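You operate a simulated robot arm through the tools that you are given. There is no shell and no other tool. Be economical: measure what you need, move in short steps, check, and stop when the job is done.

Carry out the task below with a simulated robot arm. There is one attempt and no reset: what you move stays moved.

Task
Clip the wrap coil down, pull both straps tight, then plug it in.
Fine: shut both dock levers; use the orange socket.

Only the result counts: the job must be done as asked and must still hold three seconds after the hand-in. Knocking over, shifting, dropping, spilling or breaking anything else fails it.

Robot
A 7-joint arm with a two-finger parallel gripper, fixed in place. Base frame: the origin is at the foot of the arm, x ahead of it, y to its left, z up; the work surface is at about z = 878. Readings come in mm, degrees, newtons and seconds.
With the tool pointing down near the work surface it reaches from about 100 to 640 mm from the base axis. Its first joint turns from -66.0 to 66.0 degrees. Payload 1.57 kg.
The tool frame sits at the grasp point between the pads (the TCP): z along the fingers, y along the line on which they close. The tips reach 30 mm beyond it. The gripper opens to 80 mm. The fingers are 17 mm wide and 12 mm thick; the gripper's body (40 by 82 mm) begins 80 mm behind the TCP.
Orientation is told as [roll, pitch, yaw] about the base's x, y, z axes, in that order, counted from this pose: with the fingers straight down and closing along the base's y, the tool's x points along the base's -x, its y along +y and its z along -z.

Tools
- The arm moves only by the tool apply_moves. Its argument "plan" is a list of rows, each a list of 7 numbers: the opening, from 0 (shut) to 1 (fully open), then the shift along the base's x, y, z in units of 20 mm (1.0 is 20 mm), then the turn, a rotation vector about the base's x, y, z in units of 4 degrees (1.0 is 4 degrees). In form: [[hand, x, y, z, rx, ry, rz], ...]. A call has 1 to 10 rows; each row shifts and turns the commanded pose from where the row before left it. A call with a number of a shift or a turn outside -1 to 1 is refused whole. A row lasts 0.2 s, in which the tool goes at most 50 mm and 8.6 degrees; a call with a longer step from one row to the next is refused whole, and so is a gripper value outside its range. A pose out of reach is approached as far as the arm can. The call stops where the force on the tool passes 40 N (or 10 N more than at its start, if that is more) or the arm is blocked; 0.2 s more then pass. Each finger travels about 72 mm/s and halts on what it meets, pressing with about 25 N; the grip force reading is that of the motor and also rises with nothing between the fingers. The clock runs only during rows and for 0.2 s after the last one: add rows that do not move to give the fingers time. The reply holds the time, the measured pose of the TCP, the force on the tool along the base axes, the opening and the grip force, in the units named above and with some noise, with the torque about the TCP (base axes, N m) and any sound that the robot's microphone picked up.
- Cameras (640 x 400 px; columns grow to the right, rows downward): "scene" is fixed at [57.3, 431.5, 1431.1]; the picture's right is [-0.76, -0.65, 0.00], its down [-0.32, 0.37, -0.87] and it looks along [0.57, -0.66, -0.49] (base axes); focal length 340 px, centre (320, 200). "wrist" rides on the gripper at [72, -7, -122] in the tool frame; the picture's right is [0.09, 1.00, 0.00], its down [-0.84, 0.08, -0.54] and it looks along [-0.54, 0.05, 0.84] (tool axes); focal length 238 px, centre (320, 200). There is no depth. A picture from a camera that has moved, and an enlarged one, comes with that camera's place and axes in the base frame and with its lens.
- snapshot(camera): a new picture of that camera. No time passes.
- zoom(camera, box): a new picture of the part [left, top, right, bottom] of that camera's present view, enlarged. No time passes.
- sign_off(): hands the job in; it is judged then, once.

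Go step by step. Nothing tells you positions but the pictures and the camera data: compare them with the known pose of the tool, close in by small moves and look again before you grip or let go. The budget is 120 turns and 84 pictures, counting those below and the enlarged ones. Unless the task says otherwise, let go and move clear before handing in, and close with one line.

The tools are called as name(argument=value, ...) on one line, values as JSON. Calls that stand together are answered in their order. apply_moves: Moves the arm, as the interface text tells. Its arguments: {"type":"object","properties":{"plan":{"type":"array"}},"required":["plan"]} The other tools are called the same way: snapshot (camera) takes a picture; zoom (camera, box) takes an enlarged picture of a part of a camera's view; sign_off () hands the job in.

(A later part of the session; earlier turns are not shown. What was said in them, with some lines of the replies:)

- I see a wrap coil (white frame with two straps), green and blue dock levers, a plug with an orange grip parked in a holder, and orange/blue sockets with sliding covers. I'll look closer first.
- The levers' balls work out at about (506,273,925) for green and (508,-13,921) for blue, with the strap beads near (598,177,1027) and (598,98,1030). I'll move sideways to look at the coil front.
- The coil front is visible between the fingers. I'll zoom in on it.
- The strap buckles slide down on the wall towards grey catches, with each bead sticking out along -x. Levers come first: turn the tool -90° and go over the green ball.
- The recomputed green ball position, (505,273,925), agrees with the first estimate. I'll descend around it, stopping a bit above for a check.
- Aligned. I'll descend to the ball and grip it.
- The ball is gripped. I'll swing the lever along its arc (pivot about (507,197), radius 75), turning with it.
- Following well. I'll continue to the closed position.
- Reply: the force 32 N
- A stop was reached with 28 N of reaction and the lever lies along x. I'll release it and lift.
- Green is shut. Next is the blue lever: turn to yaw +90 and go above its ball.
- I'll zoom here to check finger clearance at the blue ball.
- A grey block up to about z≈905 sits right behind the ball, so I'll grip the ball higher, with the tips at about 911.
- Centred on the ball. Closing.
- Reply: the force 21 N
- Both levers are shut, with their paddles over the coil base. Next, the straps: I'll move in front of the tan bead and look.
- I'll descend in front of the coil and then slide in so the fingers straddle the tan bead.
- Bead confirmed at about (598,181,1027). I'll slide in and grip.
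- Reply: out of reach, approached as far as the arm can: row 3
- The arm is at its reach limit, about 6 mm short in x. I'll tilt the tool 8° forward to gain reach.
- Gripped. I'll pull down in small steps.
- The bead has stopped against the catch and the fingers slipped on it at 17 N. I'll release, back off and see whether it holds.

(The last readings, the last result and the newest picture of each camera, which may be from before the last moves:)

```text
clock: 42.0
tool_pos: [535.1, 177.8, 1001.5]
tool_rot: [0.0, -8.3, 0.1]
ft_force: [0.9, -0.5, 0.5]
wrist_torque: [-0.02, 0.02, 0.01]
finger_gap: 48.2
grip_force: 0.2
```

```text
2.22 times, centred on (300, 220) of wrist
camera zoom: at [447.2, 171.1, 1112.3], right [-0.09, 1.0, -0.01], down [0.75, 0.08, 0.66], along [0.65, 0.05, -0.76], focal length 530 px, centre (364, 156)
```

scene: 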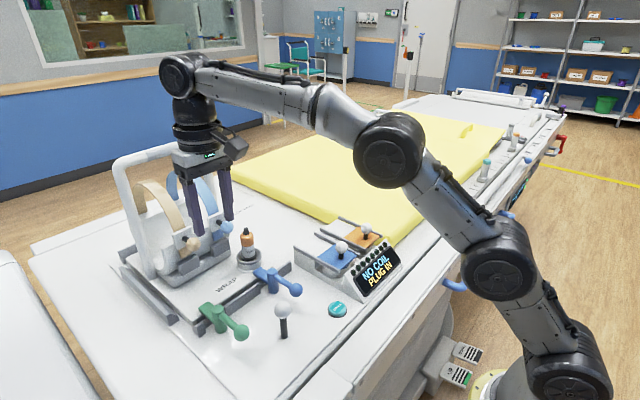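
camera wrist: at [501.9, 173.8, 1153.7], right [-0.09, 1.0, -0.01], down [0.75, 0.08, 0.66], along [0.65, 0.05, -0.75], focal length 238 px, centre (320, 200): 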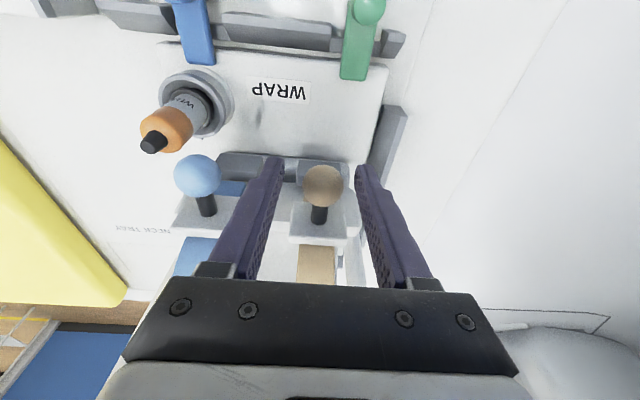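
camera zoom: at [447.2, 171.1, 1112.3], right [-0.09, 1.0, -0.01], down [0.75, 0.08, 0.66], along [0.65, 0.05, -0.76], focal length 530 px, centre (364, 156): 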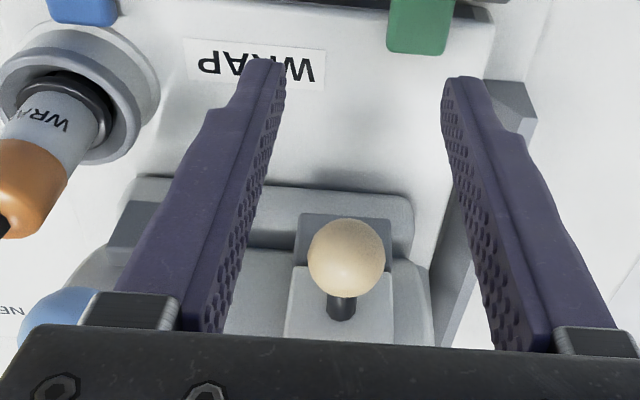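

The tan strap is tight and seated on its catch. For the blue one, the parked plug at about (584,63) leaves no room for a finger beside the bead, so I'll press it down from above with closed fingers.

apply_moves(plan=[[0.3, 0, 0, 1, 0, 0, 0], [0, 0, 0, 1, 0, 0, 0], [0, 0, 0, 1, 0, 0, 0], [0, 0, -1, 1, 0, 0, 0], [0, 0, -1, 0, 0, 0, 0], [0, 0, -1, 0, 0, 0, 0], [0, 0, -1, 0, 0, 0, 0], [0, 1, 0, 0, 0, 0, 0]])

snapshot(camera="wrist")

zoom(camera="scene", box=[140, 160, 300, 280])

```text
clock: 43.8
tool_pos: [557.0, 99.4, 1082.9]
tool_rot: [0.1, -8.3, 0.0]
ft_force: [-0.1, -0.1, 0.7]
wrist_torque: [0.0, 0.01, -0.01]
finger_gap: 0.4
grip_force: 21.9
```

```text
44 pictures are left
camera wrist: at [468.5, 91.8, 1193.4], right [-0.09, 1.0, -0.01], down [0.75, 0.08, 0.66], along [0.65, 0.05, -0.75], focal length 238 px, centre (320, 200)
```

wrist: 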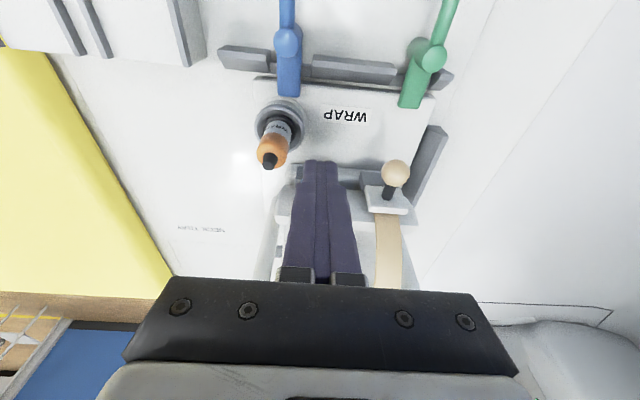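

```text
3.33 times, centred on (220, 220) of scene
camera zoom: at [57.2, 431.5, 1431.1], right [-0.76, -0.65, 0.0], down [-0.32, 0.37, -0.87], along [0.57, -0.66, -0.49], focal length 1132 px, centre (653, 133)
```

zoom: 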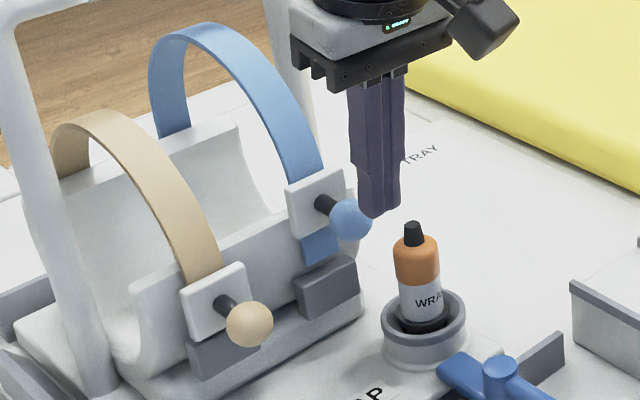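

Blue bead at about (600,99,1026). I'll move above it and press down.

apply_moves(plan=[[0, 1, 0, 0, 0, 0, 0], [0, 0.95, 0, 0, 0, 0, 0], [0, 0, 0, -0.3, 0, 0, 0]])

zoom(camera="scene", box=[160, 180, 280, 270])

```text
clock: 44.6
tool_pos: [596.1, 98.7, 1077.4]
tool_rot: [-0.1, -8.2, 0.1]
ft_force: [-0.8, -0.2, -0.4]
wrist_torque: [-0.04, 0.0, 0.04]
finger_gap: 0.0
grip_force: 21.6
```

```text
4.44 times, centred on (220, 225) of scene
camera zoom: at [57.3, 431.5, 1431.1], right [-0.76, -0.65, 0.0], down [-0.32, 0.37, -0.87], along [0.57, -0.66, -0.49], focal length 1510 px, centre (764, 89)
```

zoom: 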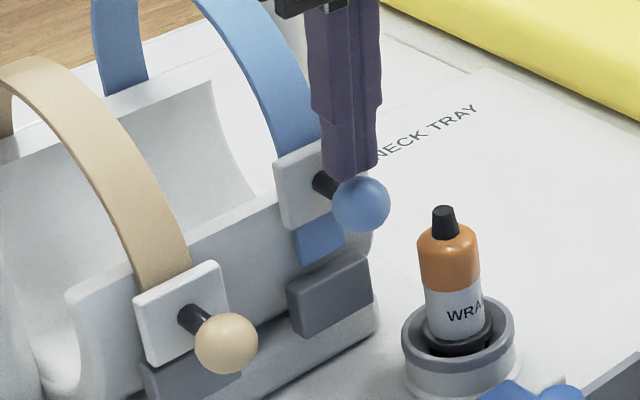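

apply_moves(plan=[[0, -0.15, -0.08, -0.25, 0, 0, 0], [0, 0, 0, -0.25, 0, 0, 0], [0, 0, 0, -0.25, 0, 0, 0], [0, 0, 0, -0.25, 0, 0, 0], [0, 0, 0, -0.25, 0, 0, 0]])

zoom(camera="scene", box=[160, 180, 280, 270])

```text
clock: 45.8
tool_pos: [592.2, 97.1, 1049.6]
tool_rot: [0.0, -8.2, 0.2]
ft_force: [-1.5, 0.4, -0.1]
wrist_torque: [0.0, -0.05, 0.04]
finger_gap: 0.0
grip_force: 21.7
```

```text
4.44 times, centred on (220, 225) of scene
camera zoom: at [57.3, 431.5, 1431.1], right [-0.76, -0.65, 0.0], down [-0.32, 0.37, -0.87], along [0.57, -0.66, -0.49], focal length 1510 px, centre (764, 89)
```

zoom: 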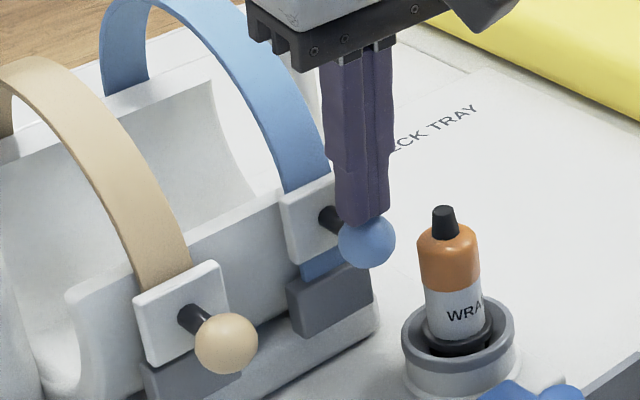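

Pushing works and the buckle is sliding down. Continuing to the stop.

apply_moves(plan=[[0, 0, 0, -0.25, 0, 0, 0], [0, 0, 0, -0.25, 0, 0, 0], [0, 0, 0, -0.25, 0, 0, 0], [0, 0, 0, -0.2, 0, 0, 0], [0, 0, 0, -0.2, 0, 0, 0]])

zoom(camera="scene", box=[160, 180, 280, 270])

```text
clock: 47.0
tool_pos: [593.5, 98.3, 1036.9]
tool_rot: [0.2, -8.9, 0.0]
ft_force: [-15.8, -2.1, 34.0]
wrist_torque: [-0.07, 0.4, 0.06]
finger_gap: 0.2
grip_force: 21.3
```

```text
4.44 times, centred on (220, 225) of scene
camera zoom: at [56.1, 431.4, 1431.2], right [-0.76, -0.65, 0.0], down [-0.32, 0.37, -0.87], along [0.57, -0.66, -0.49], focal length 1510 px, centre (764, 89)
```

zoom: 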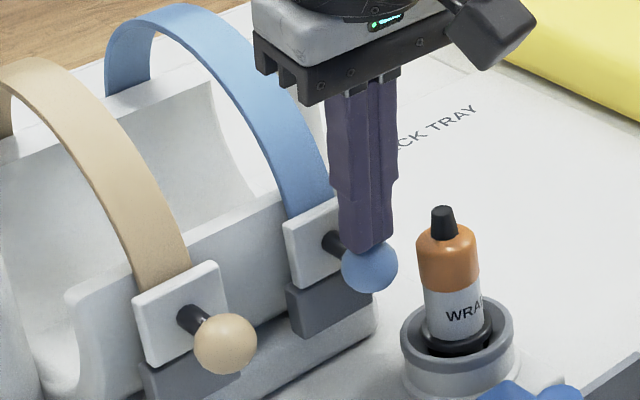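

Seated at 34 N. I'll retreat upward, remove the tilt and head for the orange cover's knob at about (422,-176,961).

apply_moves(plan=[[0, 0, 0, 1, 0, 0, 0], [0, 0, 0, 1, 0, 0, 0], [0, -0.5, 0, 1, 0, 0, 0], [0, -1, 0, 0.5, 0, 1, 0], [0.3, -1, -0.5, 0, 0, 1, 0], [0.5, -1, -1, 0, 0, 0, 0], [0.6, -1, -1, 0, 0, 0, 0], [0.6, -1, -1, 0, 0, 0, 0], [0.6, -1, -1, 0, 0, 0, 0], [0.6, -1, -1, 0, 0, 0, 0]])

apply_moves(plan=[[0.6, -1, -1, 0, 0, 0, 0], [0.6, 0, -1, 0, 0, 0, 0], [0.6, 0, -1, 0, 0, 0, 0], [0.6, 0, -1, 0, 0, 0, 0], [0.6, 0, -1, 0, 0, 0, 0], [0.6, 0, -1, 0, 0, 0, 0], [0.6, 0, -1, 0, 0, 0, 0], [0.6, 0, -1, 0, 0, 0, 0]])

snapshot(camera="wrist")

snapshot(camera="scene")

```text
clock: 49.2
tool_pos: [441.5, -10.6, 1098.5]
tool_rot: [0.0, -0.2, 0.1]
ft_force: [0.1, -0.2, 1.0]
wrist_torque: [0.0, 0.0, 0.01]
finger_gap: 48.1
grip_force: 0.0
```

```text
clock: 51.0
tool_pos: [422.2, -175.8, 1097.3]
tool_rot: [0.0, -0.2, 0.1]
ft_force: [0.0, -0.4, 0.1]
wrist_torque: [0.0, -0.02, 0.0]
finger_gap: 48.0
grip_force: 0.0
```

```text
39 pictures are left
camera wrist: at [350.0, -182.2, 1221.4], right [-0.09, 1.0, 0.0], down [0.83, 0.08, 0.55], along [0.54, 0.05, -0.84], focal length 238 px, centre (320, 200)
```

wrist: 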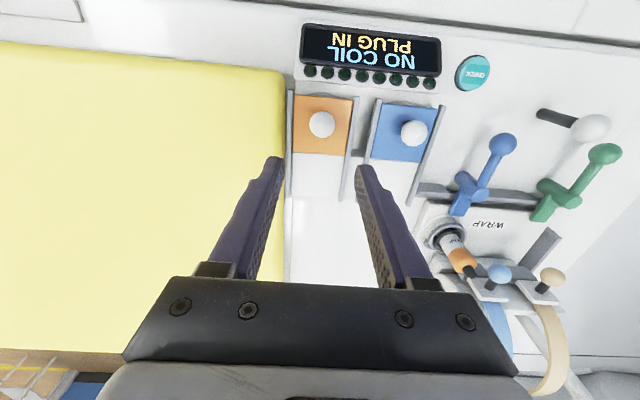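

```text
38 pictures are left
```

scene: 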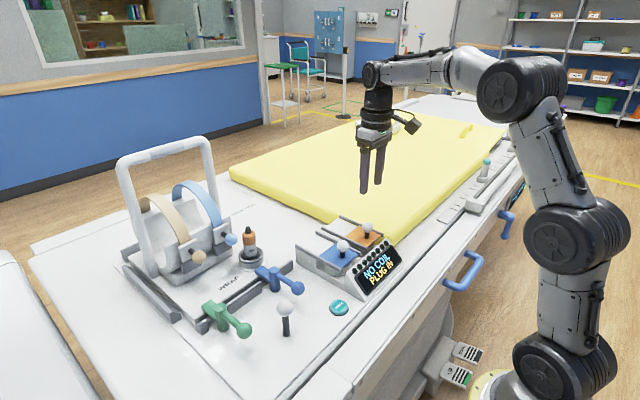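

Aligned over the orange knob. I'll descend, with the hand narrower because of the mattress edge.

apply_moves(plan=[[0.5, 0, 0.03, -1, 0, 0, 0], [0.5, 0, 0, -1, 0, 0, 0], [0.5, 0, 0, -1, 0, 0, 0], [0.5, 0, 0, -1, 0, 0, 0], [0.5, 0, 0, -1, 0, 0, 0]])

snapshot(camera="wrist")

zoom(camera="scene", box=[290, 180, 430, 290])

```text
clock: 52.2
tool_pos: [422.8, -171.8, 997.1]
tool_rot: [0.0, -0.2, 0.1]
ft_force: [0.7, 0.1, -0.3]
wrist_torque: [0.01, -0.01, -0.01]
finger_gap: 40.2
grip_force: 0.2
```

```text
37 pictures are left
camera wrist: at [350.8, -178.8, 1119.9], right [-0.09, 1.0, 0.0], down [0.83, 0.08, 0.55], along [0.54, 0.05, -0.84], focal length 238 px, centre (320, 200)
```

wrist: 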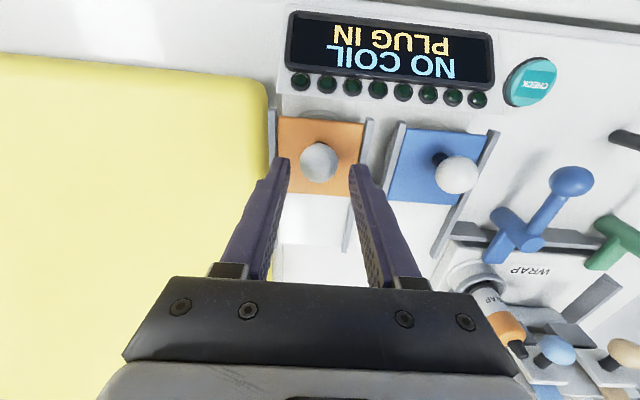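

```text
3.64 times, centred on (360, 235) of scene
camera zoom: at [57.3, 431.5, 1431.1], right [-0.76, -0.65, 0.0], down [-0.32, 0.37, -0.87], along [0.57, -0.66, -0.49], focal length 1235 px, centre (174, 73)
```

zoom: 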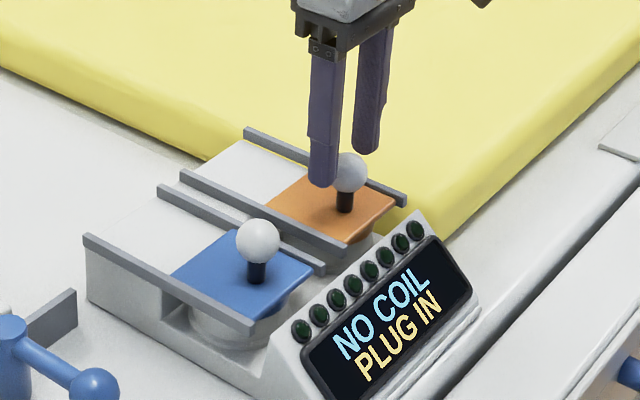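

apply_moves(plan=[[0.5, -0.05, -0.05, -0.65, 0, 0, 0], [0.5, 0, 0, -0.65, 0, 0, 0], [0.2, 0, 0, 0, 0, 0, 0], [0.2, 0, 0, 0, 0, 0, 0]])

zoom(camera="scene", box=[290, 180, 430, 290])

```text
clock: 53.2
tool_pos: [421.0, -171.6, 972.4]
tool_rot: [0.1, -0.2, 0.1]
ft_force: [-1.1, -1.7, 0.0]
wrist_torque: [-0.01, -0.08, -0.04]
finger_gap: 27.6
grip_force: 38.1
```

```text
3.64 times, centred on (360, 235) of scene
camera zoom: at [57.2, 431.5, 1431.1], right [-0.76, -0.65, 0.0], down [-0.32, 0.37, -0.87], along [0.57, -0.66, -0.49], focal length 1235 px, centre (174, 73)
```

zoom: 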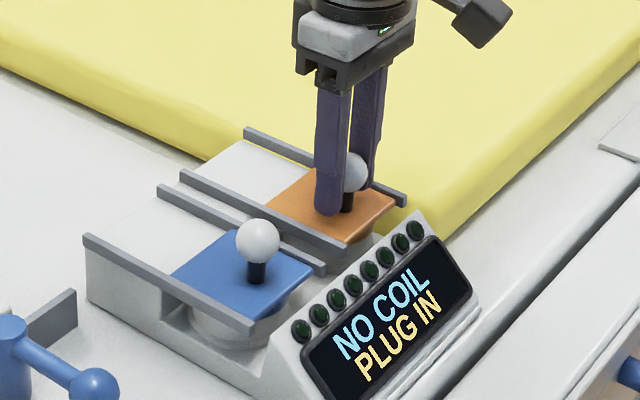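

Knob gripped. I'll slide the cover away along +x.

apply_moves(plan=[[0.2, 0.4, 0, 0, 0, 0, 0], [0.2, 0.4, 0, 0, 0, 0, 0], [0.2, 0.4, 0, 0, 0, 0, 0]])

zoom(camera="scene", box=[290, 180, 430, 290])

```text
clock: 54.0
tool_pos: [445.4, -174.1, 970.8]
tool_rot: [0.1, -0.1, 0.0]
ft_force: [-1.2, 1.4, -5.9]
wrist_torque: [0.08, -0.65, -0.01]
finger_gap: 27.2
grip_force: 37.6
```

```text
3.64 times, centred on (360, 235) of scene
camera zoom: at [57.3, 431.6, 1431.1], right [-0.76, -0.65, 0.0], down [-0.32, 0.37, -0.87], along [0.57, -0.66, -0.49], focal length 1235 px, centre (174, 73)
```

zoom: 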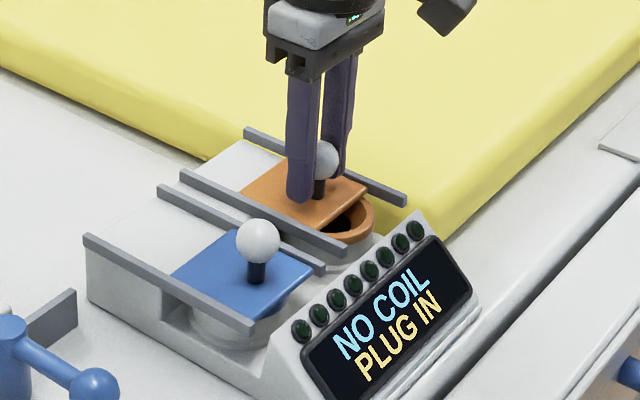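

The cover slides and the orange socket ring shows. Continuing.

apply_moves(plan=[[0.2, 0.4, 0, 0, 0, 0, 0], [0.2, 0.4, 0, 0, 0, 0, 0], [0.2, 0.4, 0, 0, 0, 0, 0], [0.2, 0.4, 0, 0, 0, 0, 0], [0.2, 0.4, 0, 0, 0, 0, 0], [0.2, 0.4, 0, 0, 0, 0, 0]])

zoom(camera="scene", box=[290, 180, 430, 290])

```text
clock: 55.4
tool_pos: [490.5, -171.7, 971.1]
tool_rot: [0.2, 0.5, 0.1]
ft_force: [-17.8, 3.8, -13.5]
wrist_torque: [0.1, -0.39, 0.0]
finger_gap: 27.6
grip_force: 38.0
```

```text
3.64 times, centred on (360, 235) of scene
camera zoom: at [57.0, 431.6, 1431.1], right [-0.76, -0.65, 0.0], down [-0.32, 0.37, -0.87], along [0.57, -0.66, -0.49], focal length 1235 px, centre (174, 73)
```

zoom: 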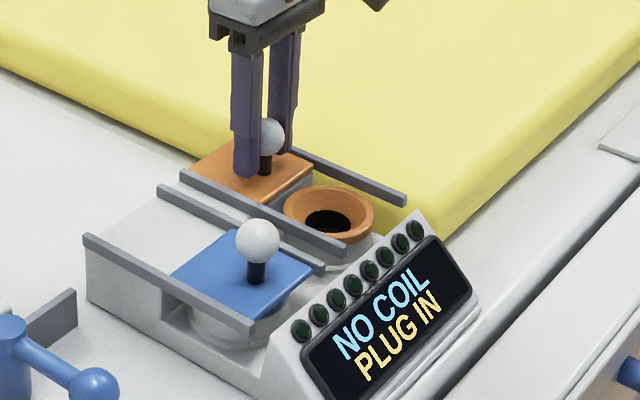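

The socket is fully open. I'll release the knob, rise and move back for a look straight at the socket.

apply_moves(plan=[[0.45, -0.1, 0, 0, 0, 0, 0], [0.45, 0, 0, 0, 0, 0, 0], [0.45, 0, 0, 1, 0, 0, 0], [0.45, 0, 0, 1, 0, 0, 0], [0.45, 0, 0, 1, 0, 0, 0], [0.45, -1, 0, 1, 0, 0, 0], [0.45, -1, 0, 1, 0, 0, 0], [0.45, -0.5, 0, 0, 0, 0, 0]])

snapshot(camera="wrist")

zoom(camera="scene", box=[130, 180, 330, 310])

```text
clock: 57.2
tool_pos: [442.3, -175.0, 1072.9]
tool_rot: [0.1, -0.2, 0.1]
ft_force: [-0.1, 0.4, -0.3]
wrist_torque: [0.01, -0.03, 0.0]
finger_gap: 36.0
grip_force: 0.1
```

```text
32 pictures are left
camera wrist: at [370.6, -182.7, 1195.5], right [-0.09, 1.0, 0.0], down [0.84, 0.08, 0.54], along [0.54, 0.05, -0.84], focal length 238 px, centre (320, 200)
```

wrist: 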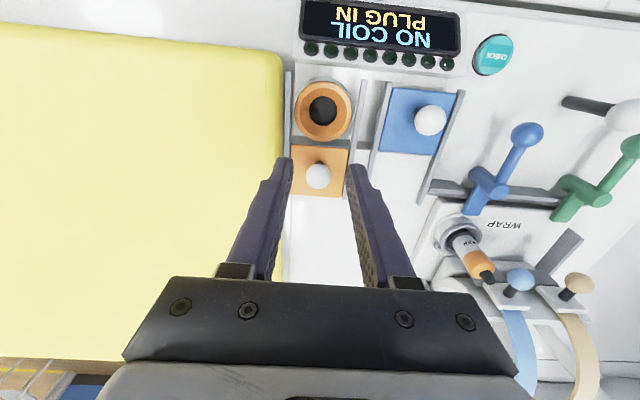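

```text
3.08 times, centred on (230, 245) of scene
camera zoom: at [57.3, 431.5, 1431.1], right [-0.76, -0.65, 0.0], down [-0.32, 0.37, -0.87], along [0.57, -0.66, -0.49], focal length 1045 px, centre (597, 62)
```

zoom: 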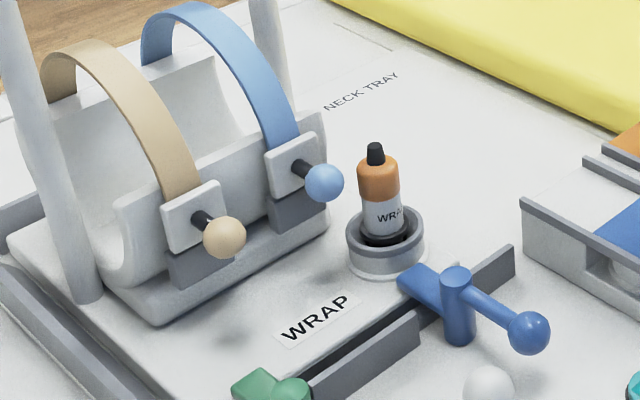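

Both straps are tight and the socket is exposed at about (430,-173). Next I fetch the plug, turning to yaw +90 so the fingers close along x, clear of the blue bead.

apply_moves(plan=[[0.6, 0, 0.5, 1, 0, 0, 1], [0.6, 0.3, 0.5, 0.8, 0, 0, 1], [0.6, 0.3, 0.5, 0, 0, 0, 1], [0.6, 0.3, 0.5, 0, 0, 0, 1], [0.6, 0.3, 0.5, 0, 0, 0, 1], [0.6, 0.3, 0.5, 0, 0, 0, 1], [0.6, 0.3, 0.5, 0, 0, 0, 1], [0.6, 0.3, 0.5, 0, 0, 0, 1], [0.6, 0.3, 0.5, 0, 0, 0, 1], [0.6, 0.3, 0.5, 0, 0, 0, 1]])

apply_moves(plan=[[0.6, 0.3, 0.5, 0, 0, 0, 1], [0.6, 0.3, 0.5, 0, 0, 0, 1], [0.6, 0.3, 0.5, 0, 0, 0, 1], [0.6, 0.3, 0.5, 0, 0, 0, 1], [0.6, 0.3, 0.5, 0, 0, 0, 1], [0.6, 0.3, 0.5, 0, 0, 0, 1], [0.6, 0.3, 0.5, 0, 0, 0, 1], [0.6, 0.3, 0.5, 0, 0, 0, 1], [0.6, 0.3, 0.5, 0, 0, 0, 1], [0.6, 0.3, 0.5, 0, 0, 0, 1]])

apply_moves(plan=[[0.6, 0.4, 0.5, 0, 0, 0, 1], [0.6, 0.4, 0.5, 0, 0, 0, 1], [0.6, 0.3, 0.3, 0, 0, 0, 0.5]])

snapshot(camera="wrist")

```text
clock: 59.4
tool_pos: [494.7, -72.7, 1108.0]
tool_rot: [0.1, -0.2, 40.2]
ft_force: [0.1, -0.1, 0.0]
wrist_torque: [-0.03, 0.0, 0.01]
finger_gap: 48.0
grip_force: 0.1
```

```text
clock: 61.6
tool_pos: [556.0, 26.9, 1110.5]
tool_rot: [0.2, -0.1, 80.2]
ft_force: [0.7, 0.2, 0.3]
wrist_torque: [-0.04, 0.01, -0.03]
finger_gap: 47.8
grip_force: 0.1
```

```text
clock: 62.4
tool_pos: [576.5, 52.8, 1110.6]
tool_rot: [0.0, -0.1, 90.1]
ft_force: [-1.5, 0.4, 0.8]
wrist_torque: [0.01, 0.01, 0.01]
finger_gap: 48.0
grip_force: 0.2
```

```text
30 pictures are left
camera wrist: at [582.6, -19.5, 1232.6], right [-1.0, -0.09, 0.0], down [-0.08, 0.83, 0.54], along [-0.05, 0.54, -0.84], focal length 238 px, centre (320, 200)
```

wrist: 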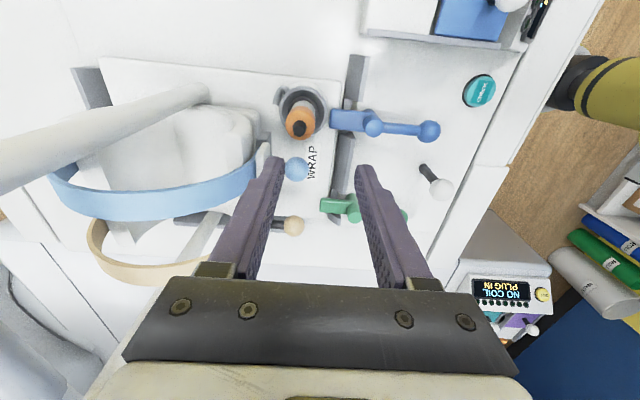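

The plug axis is at about (597,48), cap top at about z 1003, and the blue bead is clear at y 96. I'll centre over it and descend partway.

apply_moves(plan=[[0.6, 0.5, -0.15, 0, 0, 0, 0], [0.6, 0.5, -0.1, 0, 0, 0, 0], [0.6, 0, 0, -1, 0, 0, 0], [0.6, 0, 0, -1, 0, 0, 0], [0.6, 0, 0, -1, 0, 0, 0]])

snapshot(camera="wrist")

zoom(camera="scene", box=[190, 180, 310, 280])

```text
clock: 63.6
tool_pos: [589.1, 45.3, 1044.5]
tool_rot: [0.0, -0.2, 90.1]
ft_force: [-0.3, -1.1, -0.1]
wrist_torque: [0.02, 0.01, 0.0]
finger_gap: 47.7
grip_force: 0.0
out of reach, approached as far as the arm can: row 2
```

```text
29 pictures are left
camera wrist: at [595.6, -26.0, 1166.9], right [-1.0, -0.09, 0.0], down [-0.08, 0.83, 0.54], along [-0.05, 0.54, -0.84], focal length 238 px, centre (320, 200)
```

wrist: 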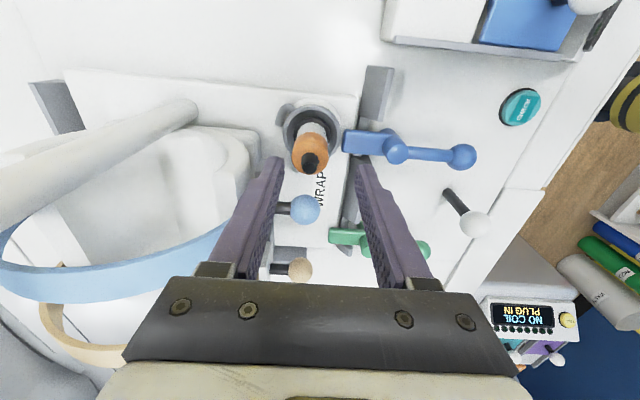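

```text
4.00 times, centred on (250, 230) of scene
camera zoom: at [57.3, 431.5, 1431.1], right [-0.76, -0.65, 0.0], down [-0.32, 0.37, -0.87], along [0.57, -0.66, -0.49], focal length 1359 px, centre (600, 80)
```

zoom: 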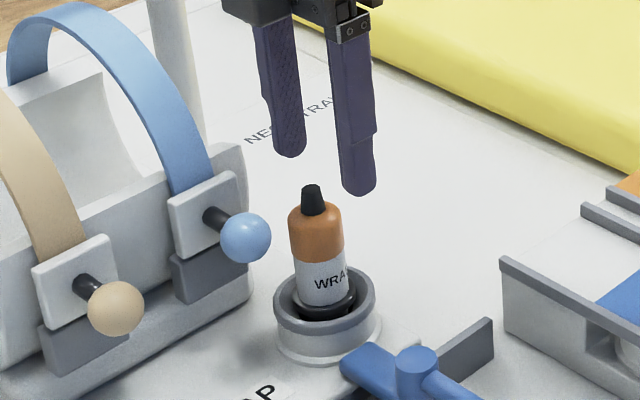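

apply_moves(plan=[[0.7, 0.4, 0, 0, 0, 0, 0], [0.7, 0, 0, -0.3, 0, 0, 0], [0.7, 0, 0, -0.2, 0, 0, 0]])

zoom(camera="wrist", box=[230, 100, 410, 240])

```text
clock: 64.4
tool_pos: [596.6, 48.0, 1034.1]
tool_rot: [0.1, -0.2, 90.1]
ft_force: [-0.4, 0.2, 0.1]
wrist_torque: [0.02, -0.02, -0.01]
finger_gap: 55.9
grip_force: 0.1
```

```text
2.86 times, centred on (320, 170) of wrist
camera zoom: at [603.4, -25.0, 1157.6], right [-1.0, -0.09, 0.0], down [-0.08, 0.83, 0.54], along [-0.05, 0.54, -0.84], focal length 681 px, centre (320, 286)
```

zoom: 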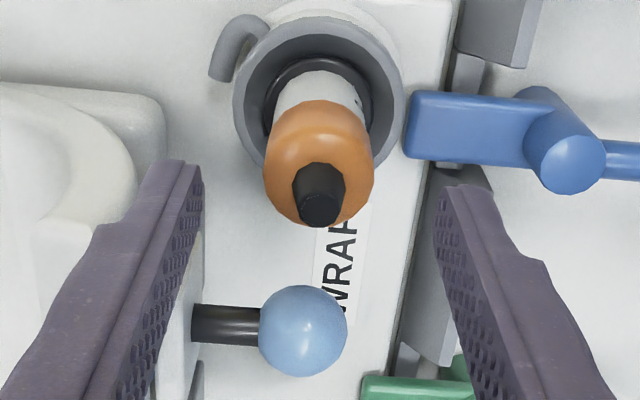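

The plug axis is about (597,49.5) and we're centred. I'll descend to grip the orange part.

apply_moves(plan=[[0.6, 0, 0.08, -0.8, 0, 0, 0], [0.6, 0, 0, -0.8, 0, 0, 0], [0.6, 0, 0, -0.8, 0, 0, 0], [0.6, 0, 0, -0.6, 0, 0, 0], [0.6, 0, 0, 0, 0, 0, 0]])

zoom(camera="scene", box=[190, 180, 310, 280])

```text
clock: 65.6
tool_pos: [596.5, 48.2, 974.9]
tool_rot: [0.0, -0.2, 90.1]
ft_force: [-0.3, 0.0, 0.2]
wrist_torque: [-0.02, 0.03, 0.01]
finger_gap: 48.1
grip_force: 0.0
```

```text
4.00 times, centred on (250, 230) of scene
camera zoom: at [57.3, 431.5, 1431.1], right [-0.76, -0.65, 0.0], down [-0.32, 0.37, -0.87], along [0.57, -0.66, -0.49], focal length 1359 px, centre (600, 80)
```

zoom: 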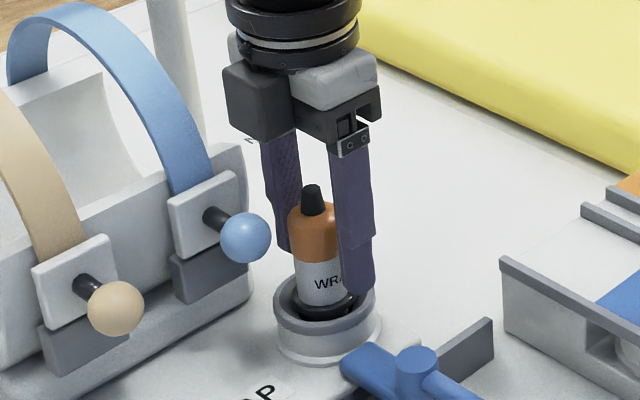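

apply_moves(plan=[[0.1, 0, 0, 0, 0, 0, 0], [0.1, 0, 0, 0, 0, 0, 0], [0.1, 0, 0, 0, 0, 0, 0], [0.1, 0, 0, 0, 0, 0, 0]])

zoom(camera="wrist", box=[230, 120, 410, 260])

```text
clock: 66.6
tool_pos: [595.8, 49.3, 974.4]
tool_rot: [0.0, -0.2, 90.1]
ft_force: [0.0, -0.6, 1.4]
wrist_torque: [0.01, 0.0, 0.02]
finger_gap: 29.1
grip_force: 24.9
```

```text
2.86 times, centred on (320, 190) of wrist
camera zoom: at [603.2, -24.5, 1097.0], right [-1.0, -0.09, 0.0], down [-0.08, 0.83, 0.54], along [-0.05, 0.54, -0.84], focal length 681 px, centre (320, 229)
```

zoom: 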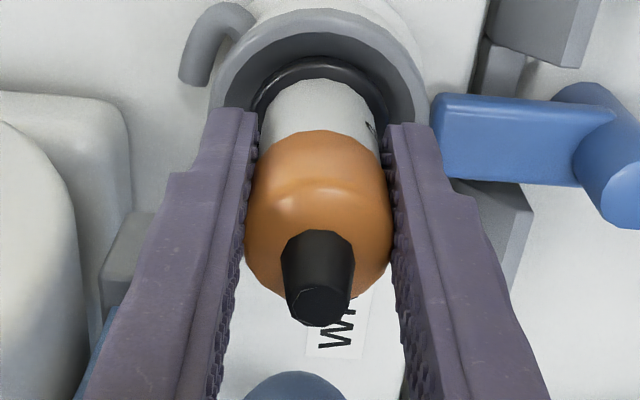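

Gripped at 29 mm. I'll lift straight up and look.

apply_moves(plan=[[0.1, 0, 0, 0.5, 0, 0, 0], [0.1, 0, 0, 0.7, 0, 0, 0], [0.1, 0, 0, 1, 0, 0, 0], [0.1, -0.1, 0, 1, 0, 0, 0], [0.1, -0.2, 0, 1, 0, 0, 0]])

zoom(camera="scene", box=[170, 150, 330, 280])

```text
clock: 67.8
tool_pos: [590.7, 47.6, 1056.3]
tool_rot: [0.1, -0.2, 90.0]
ft_force: [-0.4, 0.1, -1.6]
wrist_torque: [0.01, 0.0, 0.01]
finger_gap: 29.2
grip_force: 24.8
```

```text
3.08 times, centred on (250, 215) of scene
camera zoom: at [57.3, 431.5, 1431.1], right [-0.76, -0.65, 0.0], down [-0.32, 0.37, -0.87], along [0.57, -0.66, -0.49], focal length 1045 px, centre (535, 154)
```

zoom: 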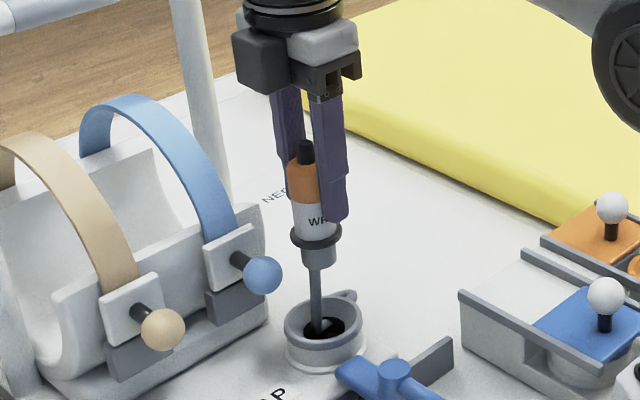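

Something grey hangs from the plug into the holder, either a long pin or a cable. I'll lift further and check.

apply_moves(plan=[[0.1, -0.3, 0, 1, 0, 0, 0], [0.1, -0.3, 0, 1, 0, 0, 0], [0.1, -0.3, 0, 1, 0, 0, 0]])

zoom(camera="scene", box=[170, 150, 330, 280])

```text
clock: 68.6
tool_pos: [571.3, 49.9, 1118.5]
tool_rot: [0.1, -0.2, 90.1]
ft_force: [-0.1, -0.1, -0.5]
wrist_torque: [-0.01, 0.0, 0.02]
finger_gap: 28.8
grip_force: 25.1
```

```text
3.08 times, centred on (250, 215) of scene
camera zoom: at [57.3, 431.5, 1431.1], right [-0.76, -0.65, 0.0], down [-0.32, 0.37, -0.87], along [0.57, -0.66, -0.49], focal length 1045 px, centre (535, 154)
```

zoom: 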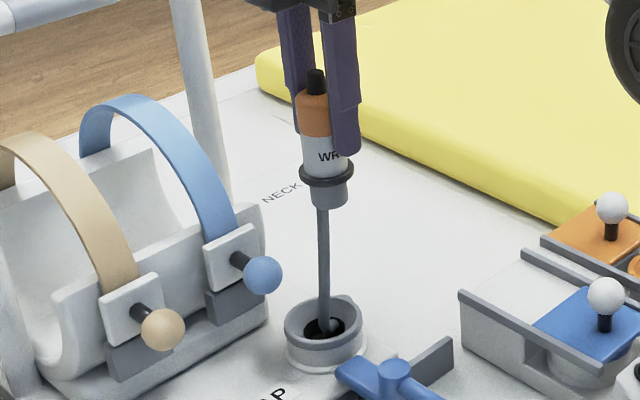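

It's a flexible cable paying out of the holder with no load. I'll carry the plug over to the orange socket at safe height.

apply_moves(plan=[[0.1, -0.64, -1, 0, 0, 0, 0], [0.1, -0.64, -1, 0, 0, 0, 0], [0.1, -0.64, -1, 0, 0, 0, 0], [0.1, -0.64, -1, 0, 0, 0, 0], [0.1, -0.64, -1, 0, 0, 0, 0], [0.1, -0.64, -1, 0, 0, 0, 0], [0.1, -0.64, -1, 0, 0, 0, 0], [0.1, -0.64, -1, 0, 0, 0, 0]])

apply_moves(plan=[[0.1, -0.64, -1, 0, 0, 0, 0], [0.1, -0.64, -1, 0, 0, 0, 0], [0.1, -0.64, -1, 0, 0, 0, 0], [0.1, -0.06, -0.15, -1, 0, 0, 0], [0.1, 0, 0, -1, 0, 0, 0], [0.1, 0, 0, 0, 0, 0, 0]])

zoom(camera="scene", box=[290, 170, 430, 290])

zoom(camera="wrist", box=[230, 80, 410, 240])

```text
clock: 70.4
tool_pos: [470.3, -110.0, 1118.4]
tool_rot: [0.1, -0.1, 90.0]
ft_force: [-0.6, 0.6, -0.4]
wrist_torque: [-0.01, -0.03, 0.0]
finger_gap: 28.7
grip_force: 25.0
```

```text
clock: 71.8
tool_pos: [430.1, -173.4, 1079.4]
tool_rot: [0.0, -0.2, 90.1]
ft_force: [0.5, -0.9, -1.2]
wrist_torque: [-0.04, 0.01, 0.0]
finger_gap: 28.8
grip_force: 25.2
```

```text
3.33 times, centred on (360, 230) of scene
camera zoom: at [57.3, 431.5, 1431.1], right [-0.76, -0.65, 0.0], down [-0.32, 0.37, -0.87], along [0.57, -0.66, -0.49], focal length 1132 px, centre (187, 100)
```

zoom: 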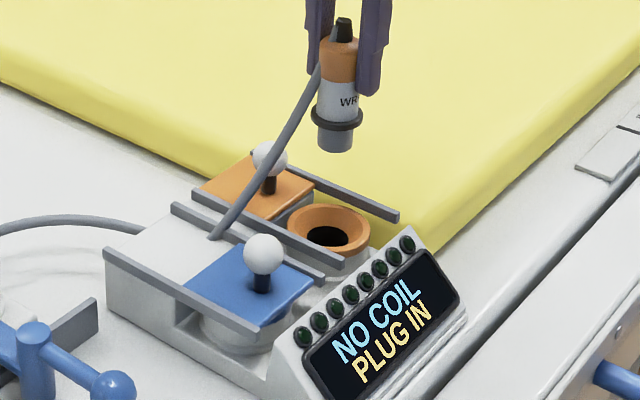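

```text
2.50 times, centred on (320, 160) of wrist
camera zoom: at [437.6, -246.6, 1202.0], right [-1.0, -0.09, 0.0], down [-0.08, 0.83, 0.54], along [-0.05, 0.54, -0.84], focal length 596 px, centre (320, 300)
```

zoom: 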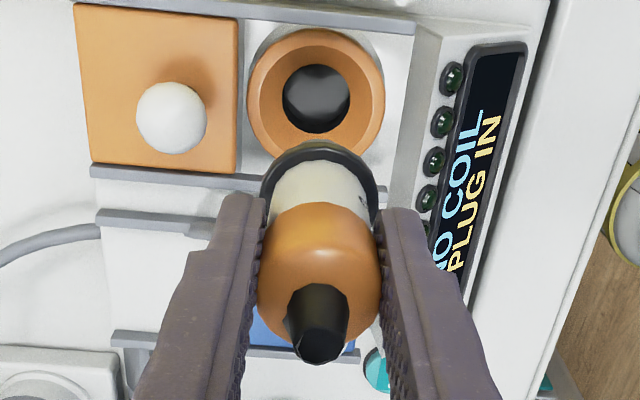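

The socket works out at about (432.5,-173.5), rim z about 922. I'll shift 2 mm in x, descend to just above the funnel and check.

apply_moves(plan=[[0.1, 0.12, 0, -1, 0, 0, 0], [0.1, 0, 0, -1, 0, 0, 0], [0.1, 0, 0, -1, 0, 0, 0], [0.1, 0, 0, 0, 0, 0, 0]])

zoom(camera="scene", box=[320, 190, 420, 270])

zoom(camera="wrist", box=[230, 80, 410, 240])

```text
clock: 72.8
tool_pos: [432.1, -174.0, 1018.7]
tool_rot: [0.1, -0.2, 90.1]
ft_force: [0.2, 0.2, -1.6]
wrist_torque: [-0.02, 0.06, -0.01]
finger_gap: 28.8
grip_force: 25.0
```

```text
5.00 times, centred on (370, 230) of scene
camera zoom: at [57.3, 431.5, 1431.1], right [-0.76, -0.65, 0.0], down [-0.32, 0.37, -0.87], along [0.57, -0.66, -0.49], focal length 1698 px, centre (70, 50)
```

zoom: 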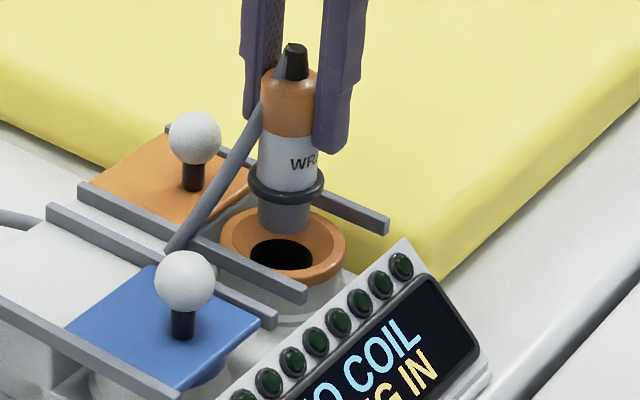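

```text
2.50 times, centred on (320, 160) of wrist
camera zoom: at [438.9, -247.6, 1141.0], right [-1.0, -0.09, 0.0], down [-0.08, 0.83, 0.55], along [-0.05, 0.54, -0.84], focal length 596 px, centre (320, 300)
```

zoom: 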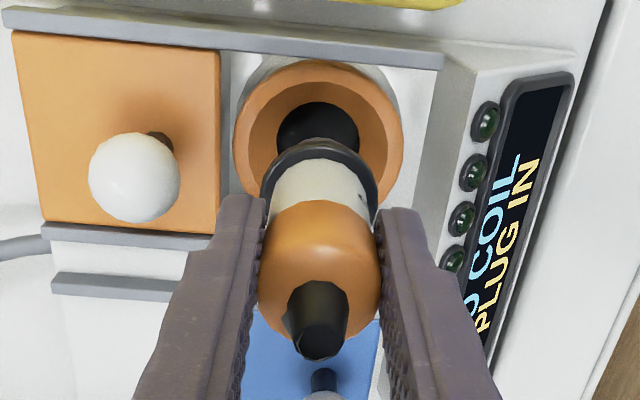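

Well aligned in both views. I'll insert gently.

apply_moves(plan=[[0.1, 0, 0, -0.4, 0, 0, 0], [0.1, 0, 0, -0.4, 0, 0, 0], [0.1, 0, 0, -0.3, 0, 0, 0]])

zoom(camera="scene", box=[320, 190, 420, 270])

```text
clock: 73.6
tool_pos: [432.2, -174.1, 996.7]
tool_rot: [0.1, -0.2, 90.1]
ft_force: [0.1, -0.4, -0.4]
wrist_torque: [0.01, -0.05, -0.02]
finger_gap: 29.3
grip_force: 25.2
```

```text
5.00 times, centred on (370, 230) of scene
camera zoom: at [57.3, 431.5, 1431.1], right [-0.76, -0.65, 0.0], down [-0.32, 0.37, -0.87], along [0.57, -0.66, -0.49], focal length 1698 px, centre (70, 50)
```

zoom: 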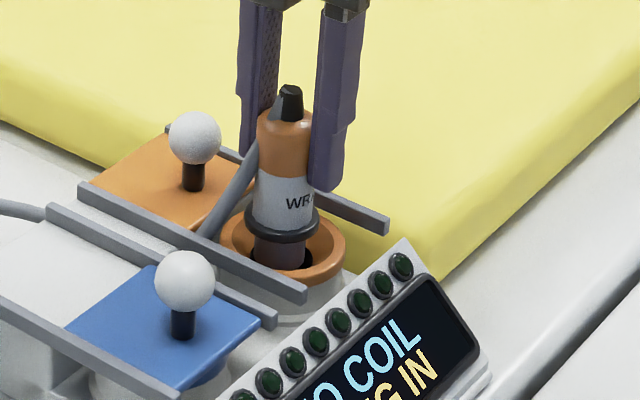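

apply_moves(plan=[[0.1, 0, 0, -0.25, 0, 0, 0], [0.1, 0, 0, -0.25, 0, 0, 0], [0.1, 0, 0, -0.2, 0, 0, 0]])

zoom(camera="scene", box=[320, 190, 420, 270])

zoom(camera="wrist", box=[230, 80, 410, 240])

```text
clock: 74.4
tool_pos: [431.8, -175.1, 983.3]
tool_rot: [0.1, -0.1, 90.2]
ft_force: [-4.6, 0.4, 7.1]
wrist_torque: [0.03, 0.08, 0.02]
finger_gap: 29.0
grip_force: 25.2
```

```text
5.00 times, centred on (370, 230) of scene
camera zoom: at [57.0, 431.6, 1431.1], right [-0.76, -0.65, 0.0], down [-0.32, 0.37, -0.87], along [0.57, -0.66, -0.49], focal length 1698 px, centre (70, 50)
```

zoom: 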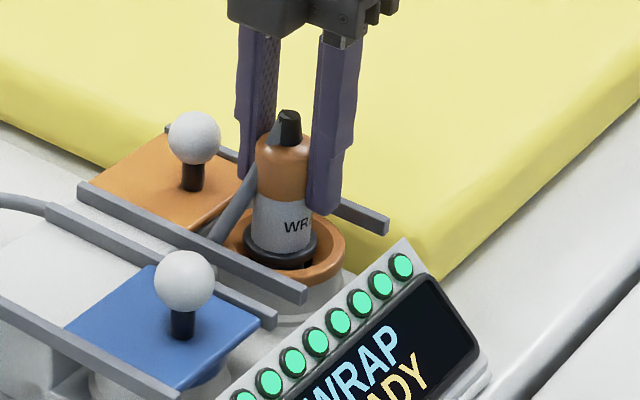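

```text
2.50 times, centred on (320, 160) of wrist
camera zoom: at [439.3, -247.4, 1105.4], right [-1.0, -0.09, 0.0], down [-0.08, 0.84, 0.54], along [-0.05, 0.54, -0.84], focal length 596 px, centre (320, 300)
```

zoom: 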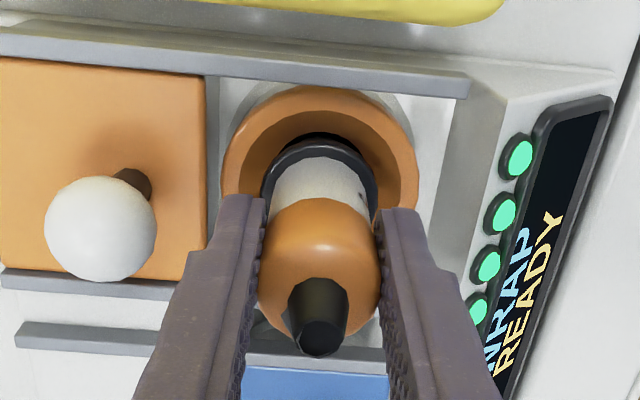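

The display reads WRAP READY with green lights. I'll press slightly more to seat it fully.

apply_moves(plan=[[0.1, 0, 0, -0.2, 0, 0, 0], [0.1, 0, 0, -0.2, 0, 0, 0], [0.1, 0, 0, -0.15, 0, 0, 0]])

zoom(camera="scene", box=[320, 190, 420, 270])

```text
clock: 75.2
tool_pos: [434.2, -172.4, 973.9]
tool_rot: [-0.3, -0.1, 90.1]
ft_force: [3.6, -1.6, 17.2]
wrist_torque: [0.11, -0.35, -0.02]
finger_gap: 29.3
grip_force: 25.0
```

```text
5.00 times, centred on (370, 230) of scene
camera zoom: at [57.1, 431.6, 1431.1], right [-0.76, -0.65, 0.0], down [-0.32, 0.37, -0.87], along [0.57, -0.66, -0.49], focal length 1698 px, centre (70, 50)
```

zoom: 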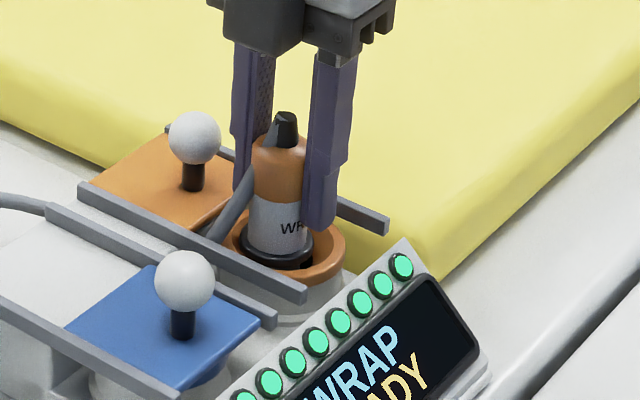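

Seated: the fingers slid at 17 N while the plug stayed. I'll release and rise.

apply_moves(plan=[[0.5, 0, 0, 0, 0, 0, 0], [0.5, 0, 0, 0, 0, 0, 0], [0.5, 0, 0, 0, 0, 0, 0], [0.5, 0, 0, 0.5, 0, 0, 0], [0.5, 0, 0, 0.5, 0, 0, 0], [0.5, 0, 0, 0.5, 0, 0, 0]])

zoom(camera="scene", box=[300, 160, 440, 280])

```text
clock: 76.6
tool_pos: [432.6, -174.3, 1002.4]
tool_rot: [0.0, -0.2, 90.1]
ft_force: [0.1, -1.0, -0.1]
wrist_torque: [-0.04, 0.02, 0.0]
finger_gap: 40.0
grip_force: 0.0
```

```text
3.33 times, centred on (370, 220) of scene
camera zoom: at [57.3, 431.5, 1431.1], right [-0.76, -0.65, 0.0], down [-0.32, 0.37, -0.87], along [0.57, -0.66, -0.49], focal length 1132 px, centre (153, 133)
```

zoom: 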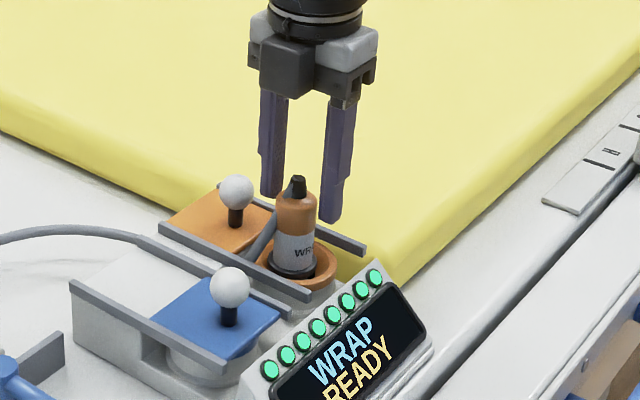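

The plug stays in and the display reads READY. I'll rise clear and take a final look at everything.

apply_moves(plan=[[0.5, 0, 0, 1, 0, 0, 0], [0.5, 0, 0, 1, 0, 0, 0], [0.5, 0, 0, 1, 0, 0, 0], [0.5, 0, 0, 1, 0, 0, 0], [0.5, 0, 0, 1, 0, 0, 0], [0.5, 0, 0, 0, 0, 0, 0], [0.5, 0, 0, 0, 0, 0, 0], [0.5, 0, 0, 0, 0, 0, 0]])

zoom(camera="scene", box=[100, 120, 420, 350])

zoom(camera="scene", box=[130, 200, 310, 330])

```text
clock: 78.4
tool_pos: [432.0, -174.3, 1102.4]
tool_rot: [0.0, -0.2, 90.1]
ft_force: [0.2, -0.2, 0.3]
wrist_torque: [0.03, -0.02, -0.01]
finger_gap: 40.0
grip_force: 0.0
```

```text
1.74 times, centred on (260, 235) of scene
camera zoom: at [57.3, 431.5, 1431.1], right [-0.76, -0.65, 0.0], down [-0.32, 0.37, -0.87], along [0.57, -0.66, -0.49], focal length 591 px, centre (424, 139)
```

zoom: 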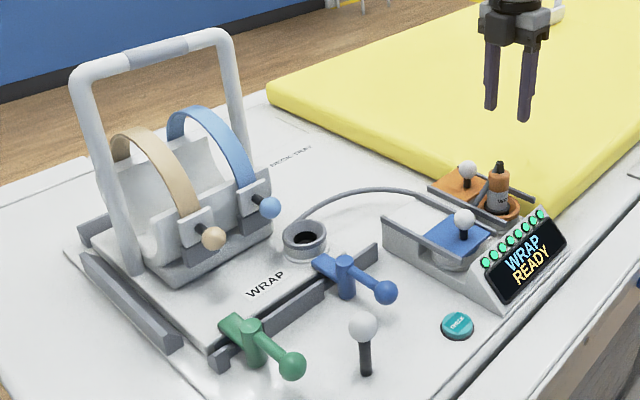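

```text
3.08 times, centred on (220, 265) of scene
camera zoom: at [57.3, 431.5, 1431.1], right [-0.76, -0.65, 0.0], down [-0.32, 0.37, -0.87], along [0.57, -0.66, -0.49], focal length 1045 px, centre (628, 0)
```

zoom: 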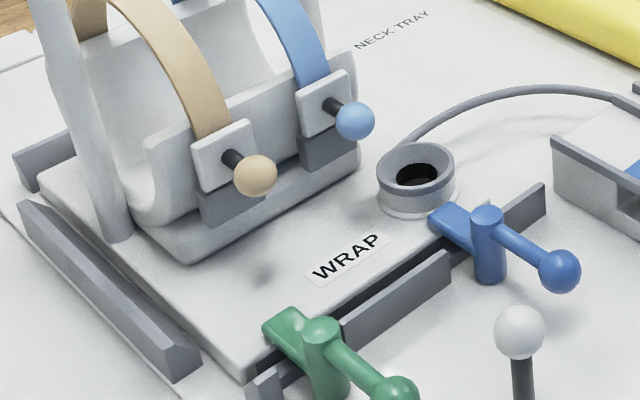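

Both levers are shut, both straps are seated and the plug is in the orange socket with the panel showing WRAP READY. The arm is clear, so I'm handing in.

sign_off()

```text
The job is handed in.
```

The wrap coil is clipped down with both dock levers shut, both straps are pulled tight, and it's plugged into the orange socket, with the panel showing WRAP READY at hand-in.
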